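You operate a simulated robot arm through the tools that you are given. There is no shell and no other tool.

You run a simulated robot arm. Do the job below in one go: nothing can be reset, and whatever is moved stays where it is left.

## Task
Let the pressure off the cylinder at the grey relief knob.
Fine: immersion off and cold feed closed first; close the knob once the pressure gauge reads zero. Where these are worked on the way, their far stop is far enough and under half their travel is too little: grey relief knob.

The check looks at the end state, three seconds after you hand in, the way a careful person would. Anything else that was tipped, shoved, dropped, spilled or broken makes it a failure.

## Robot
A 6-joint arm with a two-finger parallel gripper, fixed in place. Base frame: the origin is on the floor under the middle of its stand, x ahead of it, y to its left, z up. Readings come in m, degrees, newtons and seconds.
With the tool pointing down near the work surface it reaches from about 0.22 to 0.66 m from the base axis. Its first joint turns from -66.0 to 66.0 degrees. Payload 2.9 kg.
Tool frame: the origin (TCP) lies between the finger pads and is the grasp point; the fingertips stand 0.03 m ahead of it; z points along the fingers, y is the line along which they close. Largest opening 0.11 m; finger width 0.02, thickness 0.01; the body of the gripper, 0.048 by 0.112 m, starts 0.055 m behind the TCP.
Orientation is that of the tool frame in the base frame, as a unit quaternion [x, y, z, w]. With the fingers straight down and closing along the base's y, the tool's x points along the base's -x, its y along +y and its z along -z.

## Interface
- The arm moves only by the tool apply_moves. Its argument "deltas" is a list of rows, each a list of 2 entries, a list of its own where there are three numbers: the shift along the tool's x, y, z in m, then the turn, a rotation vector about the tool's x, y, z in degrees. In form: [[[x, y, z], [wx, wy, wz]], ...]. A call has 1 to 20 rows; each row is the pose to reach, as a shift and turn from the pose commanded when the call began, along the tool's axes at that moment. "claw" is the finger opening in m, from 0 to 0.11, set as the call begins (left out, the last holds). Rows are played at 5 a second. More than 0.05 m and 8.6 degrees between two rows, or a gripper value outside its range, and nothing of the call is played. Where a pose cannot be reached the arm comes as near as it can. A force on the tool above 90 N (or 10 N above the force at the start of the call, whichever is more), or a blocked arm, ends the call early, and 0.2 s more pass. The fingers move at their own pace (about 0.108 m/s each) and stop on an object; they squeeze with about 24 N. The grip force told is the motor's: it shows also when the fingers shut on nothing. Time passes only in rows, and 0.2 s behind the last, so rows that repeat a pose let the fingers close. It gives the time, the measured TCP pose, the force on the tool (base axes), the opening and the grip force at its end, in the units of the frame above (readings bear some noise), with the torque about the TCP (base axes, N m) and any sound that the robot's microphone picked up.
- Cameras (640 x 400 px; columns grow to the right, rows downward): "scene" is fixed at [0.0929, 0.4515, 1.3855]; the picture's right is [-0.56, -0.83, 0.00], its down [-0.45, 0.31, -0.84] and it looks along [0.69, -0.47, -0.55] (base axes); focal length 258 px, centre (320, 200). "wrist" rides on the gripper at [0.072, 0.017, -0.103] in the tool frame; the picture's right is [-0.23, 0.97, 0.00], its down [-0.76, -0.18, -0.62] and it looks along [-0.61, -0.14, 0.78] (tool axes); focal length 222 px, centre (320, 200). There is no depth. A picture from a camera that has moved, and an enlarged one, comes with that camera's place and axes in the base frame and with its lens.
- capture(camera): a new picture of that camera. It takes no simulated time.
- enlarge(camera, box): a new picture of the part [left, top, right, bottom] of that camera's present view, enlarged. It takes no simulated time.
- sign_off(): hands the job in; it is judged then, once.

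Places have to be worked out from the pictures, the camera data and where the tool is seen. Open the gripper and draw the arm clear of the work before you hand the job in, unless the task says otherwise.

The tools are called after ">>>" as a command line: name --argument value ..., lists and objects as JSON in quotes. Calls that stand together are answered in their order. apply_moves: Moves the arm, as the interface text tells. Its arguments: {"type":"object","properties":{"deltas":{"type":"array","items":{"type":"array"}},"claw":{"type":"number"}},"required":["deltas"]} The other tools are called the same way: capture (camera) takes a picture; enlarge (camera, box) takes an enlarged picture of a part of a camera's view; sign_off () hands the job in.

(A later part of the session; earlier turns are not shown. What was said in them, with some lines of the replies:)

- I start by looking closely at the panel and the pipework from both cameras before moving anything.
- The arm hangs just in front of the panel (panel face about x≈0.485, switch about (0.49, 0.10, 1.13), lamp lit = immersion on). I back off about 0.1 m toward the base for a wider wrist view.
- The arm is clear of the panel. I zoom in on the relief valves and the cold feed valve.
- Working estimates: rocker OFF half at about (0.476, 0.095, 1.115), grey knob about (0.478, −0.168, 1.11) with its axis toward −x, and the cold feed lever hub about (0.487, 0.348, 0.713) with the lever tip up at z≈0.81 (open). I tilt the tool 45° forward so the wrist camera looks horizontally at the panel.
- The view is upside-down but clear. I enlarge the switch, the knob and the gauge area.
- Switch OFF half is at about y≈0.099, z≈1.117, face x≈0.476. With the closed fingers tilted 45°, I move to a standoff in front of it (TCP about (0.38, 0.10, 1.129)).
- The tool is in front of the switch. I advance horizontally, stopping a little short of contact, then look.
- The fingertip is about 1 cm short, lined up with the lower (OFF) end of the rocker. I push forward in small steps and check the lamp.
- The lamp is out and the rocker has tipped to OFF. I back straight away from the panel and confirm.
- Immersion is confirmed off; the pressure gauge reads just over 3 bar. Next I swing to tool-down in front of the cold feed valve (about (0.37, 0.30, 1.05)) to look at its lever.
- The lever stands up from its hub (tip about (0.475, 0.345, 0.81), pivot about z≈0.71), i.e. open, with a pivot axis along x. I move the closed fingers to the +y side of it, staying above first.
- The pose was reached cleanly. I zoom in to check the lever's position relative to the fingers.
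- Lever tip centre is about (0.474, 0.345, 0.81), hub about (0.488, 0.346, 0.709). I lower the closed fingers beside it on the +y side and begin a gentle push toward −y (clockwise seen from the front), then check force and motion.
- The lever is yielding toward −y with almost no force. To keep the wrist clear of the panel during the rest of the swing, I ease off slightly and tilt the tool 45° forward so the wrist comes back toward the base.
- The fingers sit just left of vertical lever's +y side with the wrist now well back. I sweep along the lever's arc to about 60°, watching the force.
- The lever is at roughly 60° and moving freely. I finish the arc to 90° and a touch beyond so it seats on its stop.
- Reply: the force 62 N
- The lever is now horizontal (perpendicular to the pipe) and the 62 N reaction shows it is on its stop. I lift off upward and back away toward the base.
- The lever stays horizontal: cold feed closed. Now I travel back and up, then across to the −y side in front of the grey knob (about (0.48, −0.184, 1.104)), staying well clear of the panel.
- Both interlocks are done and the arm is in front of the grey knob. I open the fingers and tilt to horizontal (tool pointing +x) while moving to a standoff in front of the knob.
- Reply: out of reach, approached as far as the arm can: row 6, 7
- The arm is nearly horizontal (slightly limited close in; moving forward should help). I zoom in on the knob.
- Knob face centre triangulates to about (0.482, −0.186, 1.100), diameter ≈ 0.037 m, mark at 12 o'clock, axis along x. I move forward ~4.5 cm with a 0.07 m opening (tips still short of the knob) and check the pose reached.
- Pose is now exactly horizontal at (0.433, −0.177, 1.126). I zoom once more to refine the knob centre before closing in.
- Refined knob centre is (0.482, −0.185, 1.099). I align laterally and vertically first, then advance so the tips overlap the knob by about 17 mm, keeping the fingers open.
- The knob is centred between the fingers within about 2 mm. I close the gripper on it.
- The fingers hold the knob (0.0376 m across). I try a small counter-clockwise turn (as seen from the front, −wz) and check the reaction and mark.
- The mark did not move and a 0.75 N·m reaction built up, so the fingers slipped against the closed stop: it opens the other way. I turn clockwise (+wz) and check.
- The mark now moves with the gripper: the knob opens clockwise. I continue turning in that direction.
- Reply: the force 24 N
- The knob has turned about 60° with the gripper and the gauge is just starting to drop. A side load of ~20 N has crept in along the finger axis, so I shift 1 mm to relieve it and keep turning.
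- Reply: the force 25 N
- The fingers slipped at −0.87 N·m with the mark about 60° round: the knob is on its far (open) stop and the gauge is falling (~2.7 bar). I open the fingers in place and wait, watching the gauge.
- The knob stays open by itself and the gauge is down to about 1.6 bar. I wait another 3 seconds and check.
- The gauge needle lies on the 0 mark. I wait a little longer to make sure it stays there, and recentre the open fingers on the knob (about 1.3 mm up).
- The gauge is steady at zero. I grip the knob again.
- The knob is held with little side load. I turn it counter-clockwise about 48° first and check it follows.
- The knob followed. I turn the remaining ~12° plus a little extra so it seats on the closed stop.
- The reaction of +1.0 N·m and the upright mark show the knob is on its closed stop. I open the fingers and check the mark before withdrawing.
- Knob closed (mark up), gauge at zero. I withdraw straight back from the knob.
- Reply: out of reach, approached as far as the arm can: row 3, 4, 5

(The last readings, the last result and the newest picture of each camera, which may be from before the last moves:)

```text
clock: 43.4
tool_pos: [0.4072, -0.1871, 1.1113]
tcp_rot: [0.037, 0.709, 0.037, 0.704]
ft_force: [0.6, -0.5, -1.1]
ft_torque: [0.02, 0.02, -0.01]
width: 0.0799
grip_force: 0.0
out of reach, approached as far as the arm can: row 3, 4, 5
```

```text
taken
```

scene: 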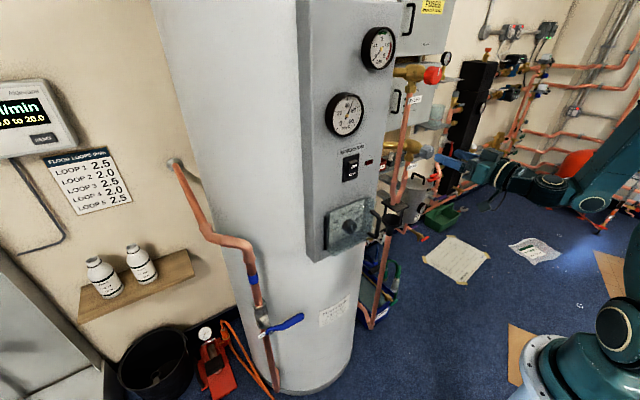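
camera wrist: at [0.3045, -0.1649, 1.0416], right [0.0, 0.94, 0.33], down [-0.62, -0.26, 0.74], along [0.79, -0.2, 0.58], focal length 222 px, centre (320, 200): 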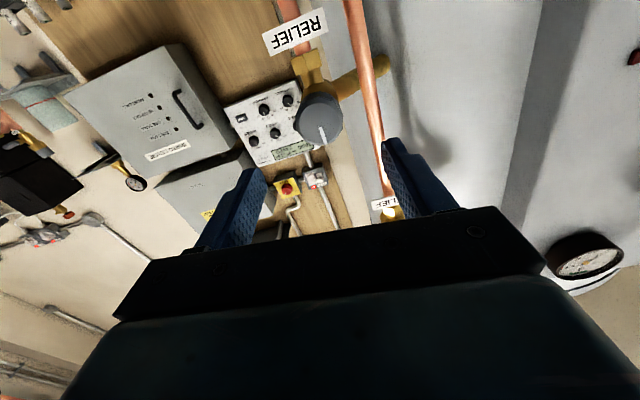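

The tips are about 4.5 cm clear of the knob. I tilt the tool back toward pointing down while retracting further to leave the work well clear.

>>> apply_moves --deltas '[[[-0.005, 0, -0.01], [0, 7.5, 0]], [[-0.012, 0, -0.022], [0, 15, 0]], [[-0.02, 0, -0.035], [0, 22.5, 0]], [[-0.028, 0, -0.05], [0, 30, 0]], [[-0.036, 0, -0.065], [0, 37.5, 0]], [[-0.045, 0, -0.08], [0, 45, 0]], [[-0.045, 0, -0.08], [0, 45, 0]]]' --claw 0.11

>>> capture --camera "wrist"

>>> capture --camera "scene"

>>> enlarge --camera "scene" --box '[380, 110, 500, 200]'

>>> enlarge --camera "scene" --box '[320, 10, 420, 190]'

>>> enlarge --camera "scene" --box '[60, 220, 340, 400]'

```text
clock: 45.0
tool_pos: [0.3246, -0.1931, 1.1574]
tcp_rot: [0.02, 0.923, 0.048, 0.381]
ft_force: [-0.7, 0.3, 0.3]
ft_torque: [-0.01, 0.02, 0.05]
width: 0.1099
grip_force: 0.0
```

```text
taken
camera wrist: at [0.2017, -0.1791, 1.1798], right [0.16, 0.95, 0.26], down [0.1, -0.28, 0.96], along [0.98, -0.13, -0.14], focal length 222 px, centre (320, 200)
```

wrist: 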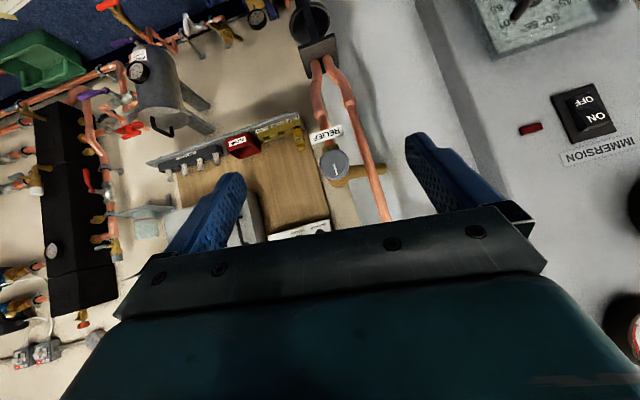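

```text
taken
```

scene: 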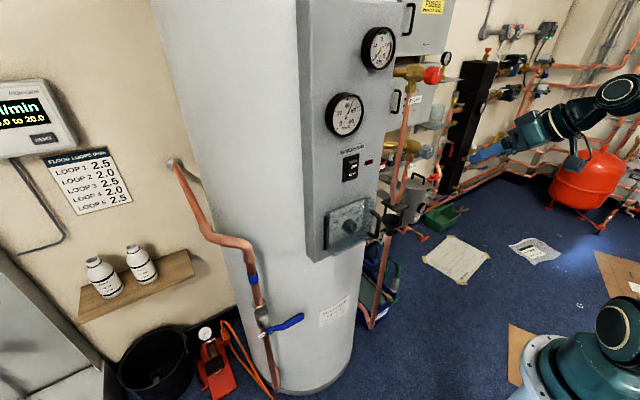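

```text
4.44 times, centred on (440, 155) of scene
camera zoom: at [0.0929, 0.4515, 1.3855], right [-0.56, -0.83, 0.0], down [-0.45, 0.31, -0.84], along [0.69, -0.47, -0.55], focal length 1146 px, centre (-213, 400)
```

zoom: 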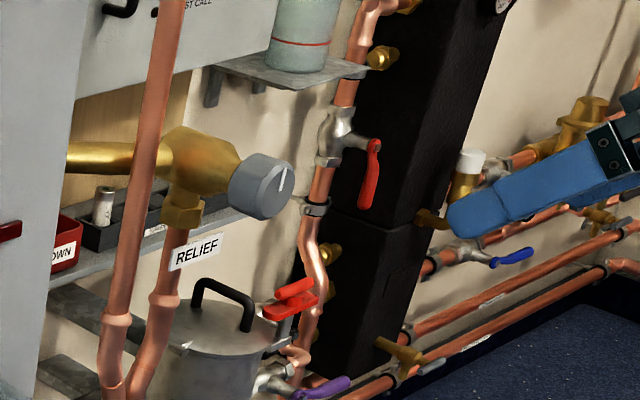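

```text
2.22 times, centred on (370, 100) of scene
camera zoom: at [0.0929, 0.4515, 1.3855], right [-0.56, -0.83, 0.0], down [-0.45, 0.31, -0.84], along [0.69, -0.47, -0.55], focal length 573 px, centre (209, 422)
```

zoom: 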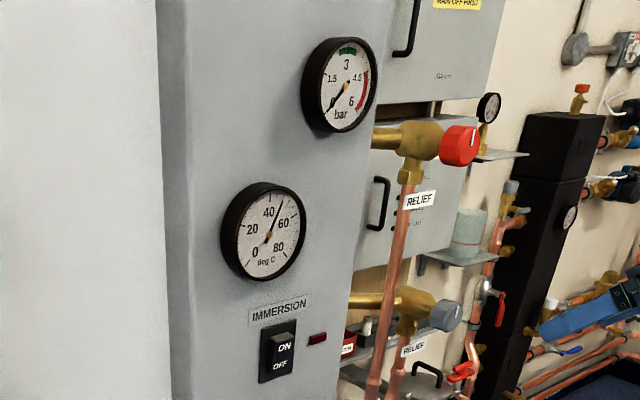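

```text
2.22 times, centred on (200, 310) of scene
camera zoom: at [0.0929, 0.4515, 1.3855], right [-0.56, -0.83, 0.0], down [-0.45, 0.31, -0.84], along [0.69, -0.47, -0.55], focal length 573 px, centre (587, -44)
```

zoom: 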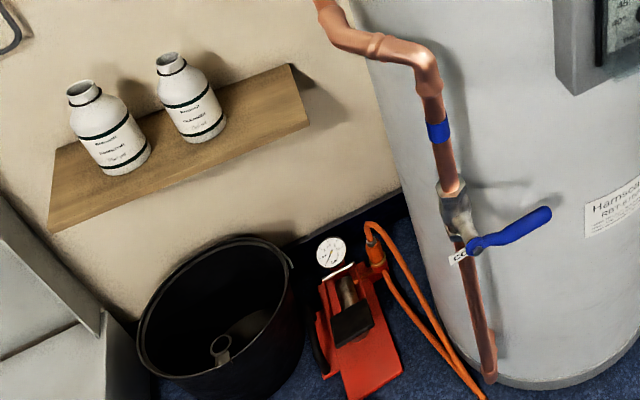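

Everything checks out: the knob mark is back at its starting closed position and the gauge is at zero. The immersion lamp is out with the rocker at OFF, and the cold feed lever is across the pipe. Nothing else has been disturbed, and the arm is open and clear, so I hand the job in.

>>> sign_off

```text
The job is handed in.
```

The cylinder pressure is off. The gauge fell from about 3 bar to zero, stayed there, and still read zero after I closed the grey relief knob.

- **Immersion:** the rocker is at OFF and the lamp is out.
- **Cold feed:** the lever is across the pipe, on its closed stop.
- **Grey relief knob:** I turned it clockwise to its far stop, about 60°. Once the gauge read zero, I turned it back to its closed stop, and the mark points straight up as it did at the start.

While finding which way the knob opens, I first turned it gently the wrong way. The fingers slipped and the knob did not move.

I saw nothing else moved or disturbed in the last pictures. The gripper is open and the arm is clear of the work.
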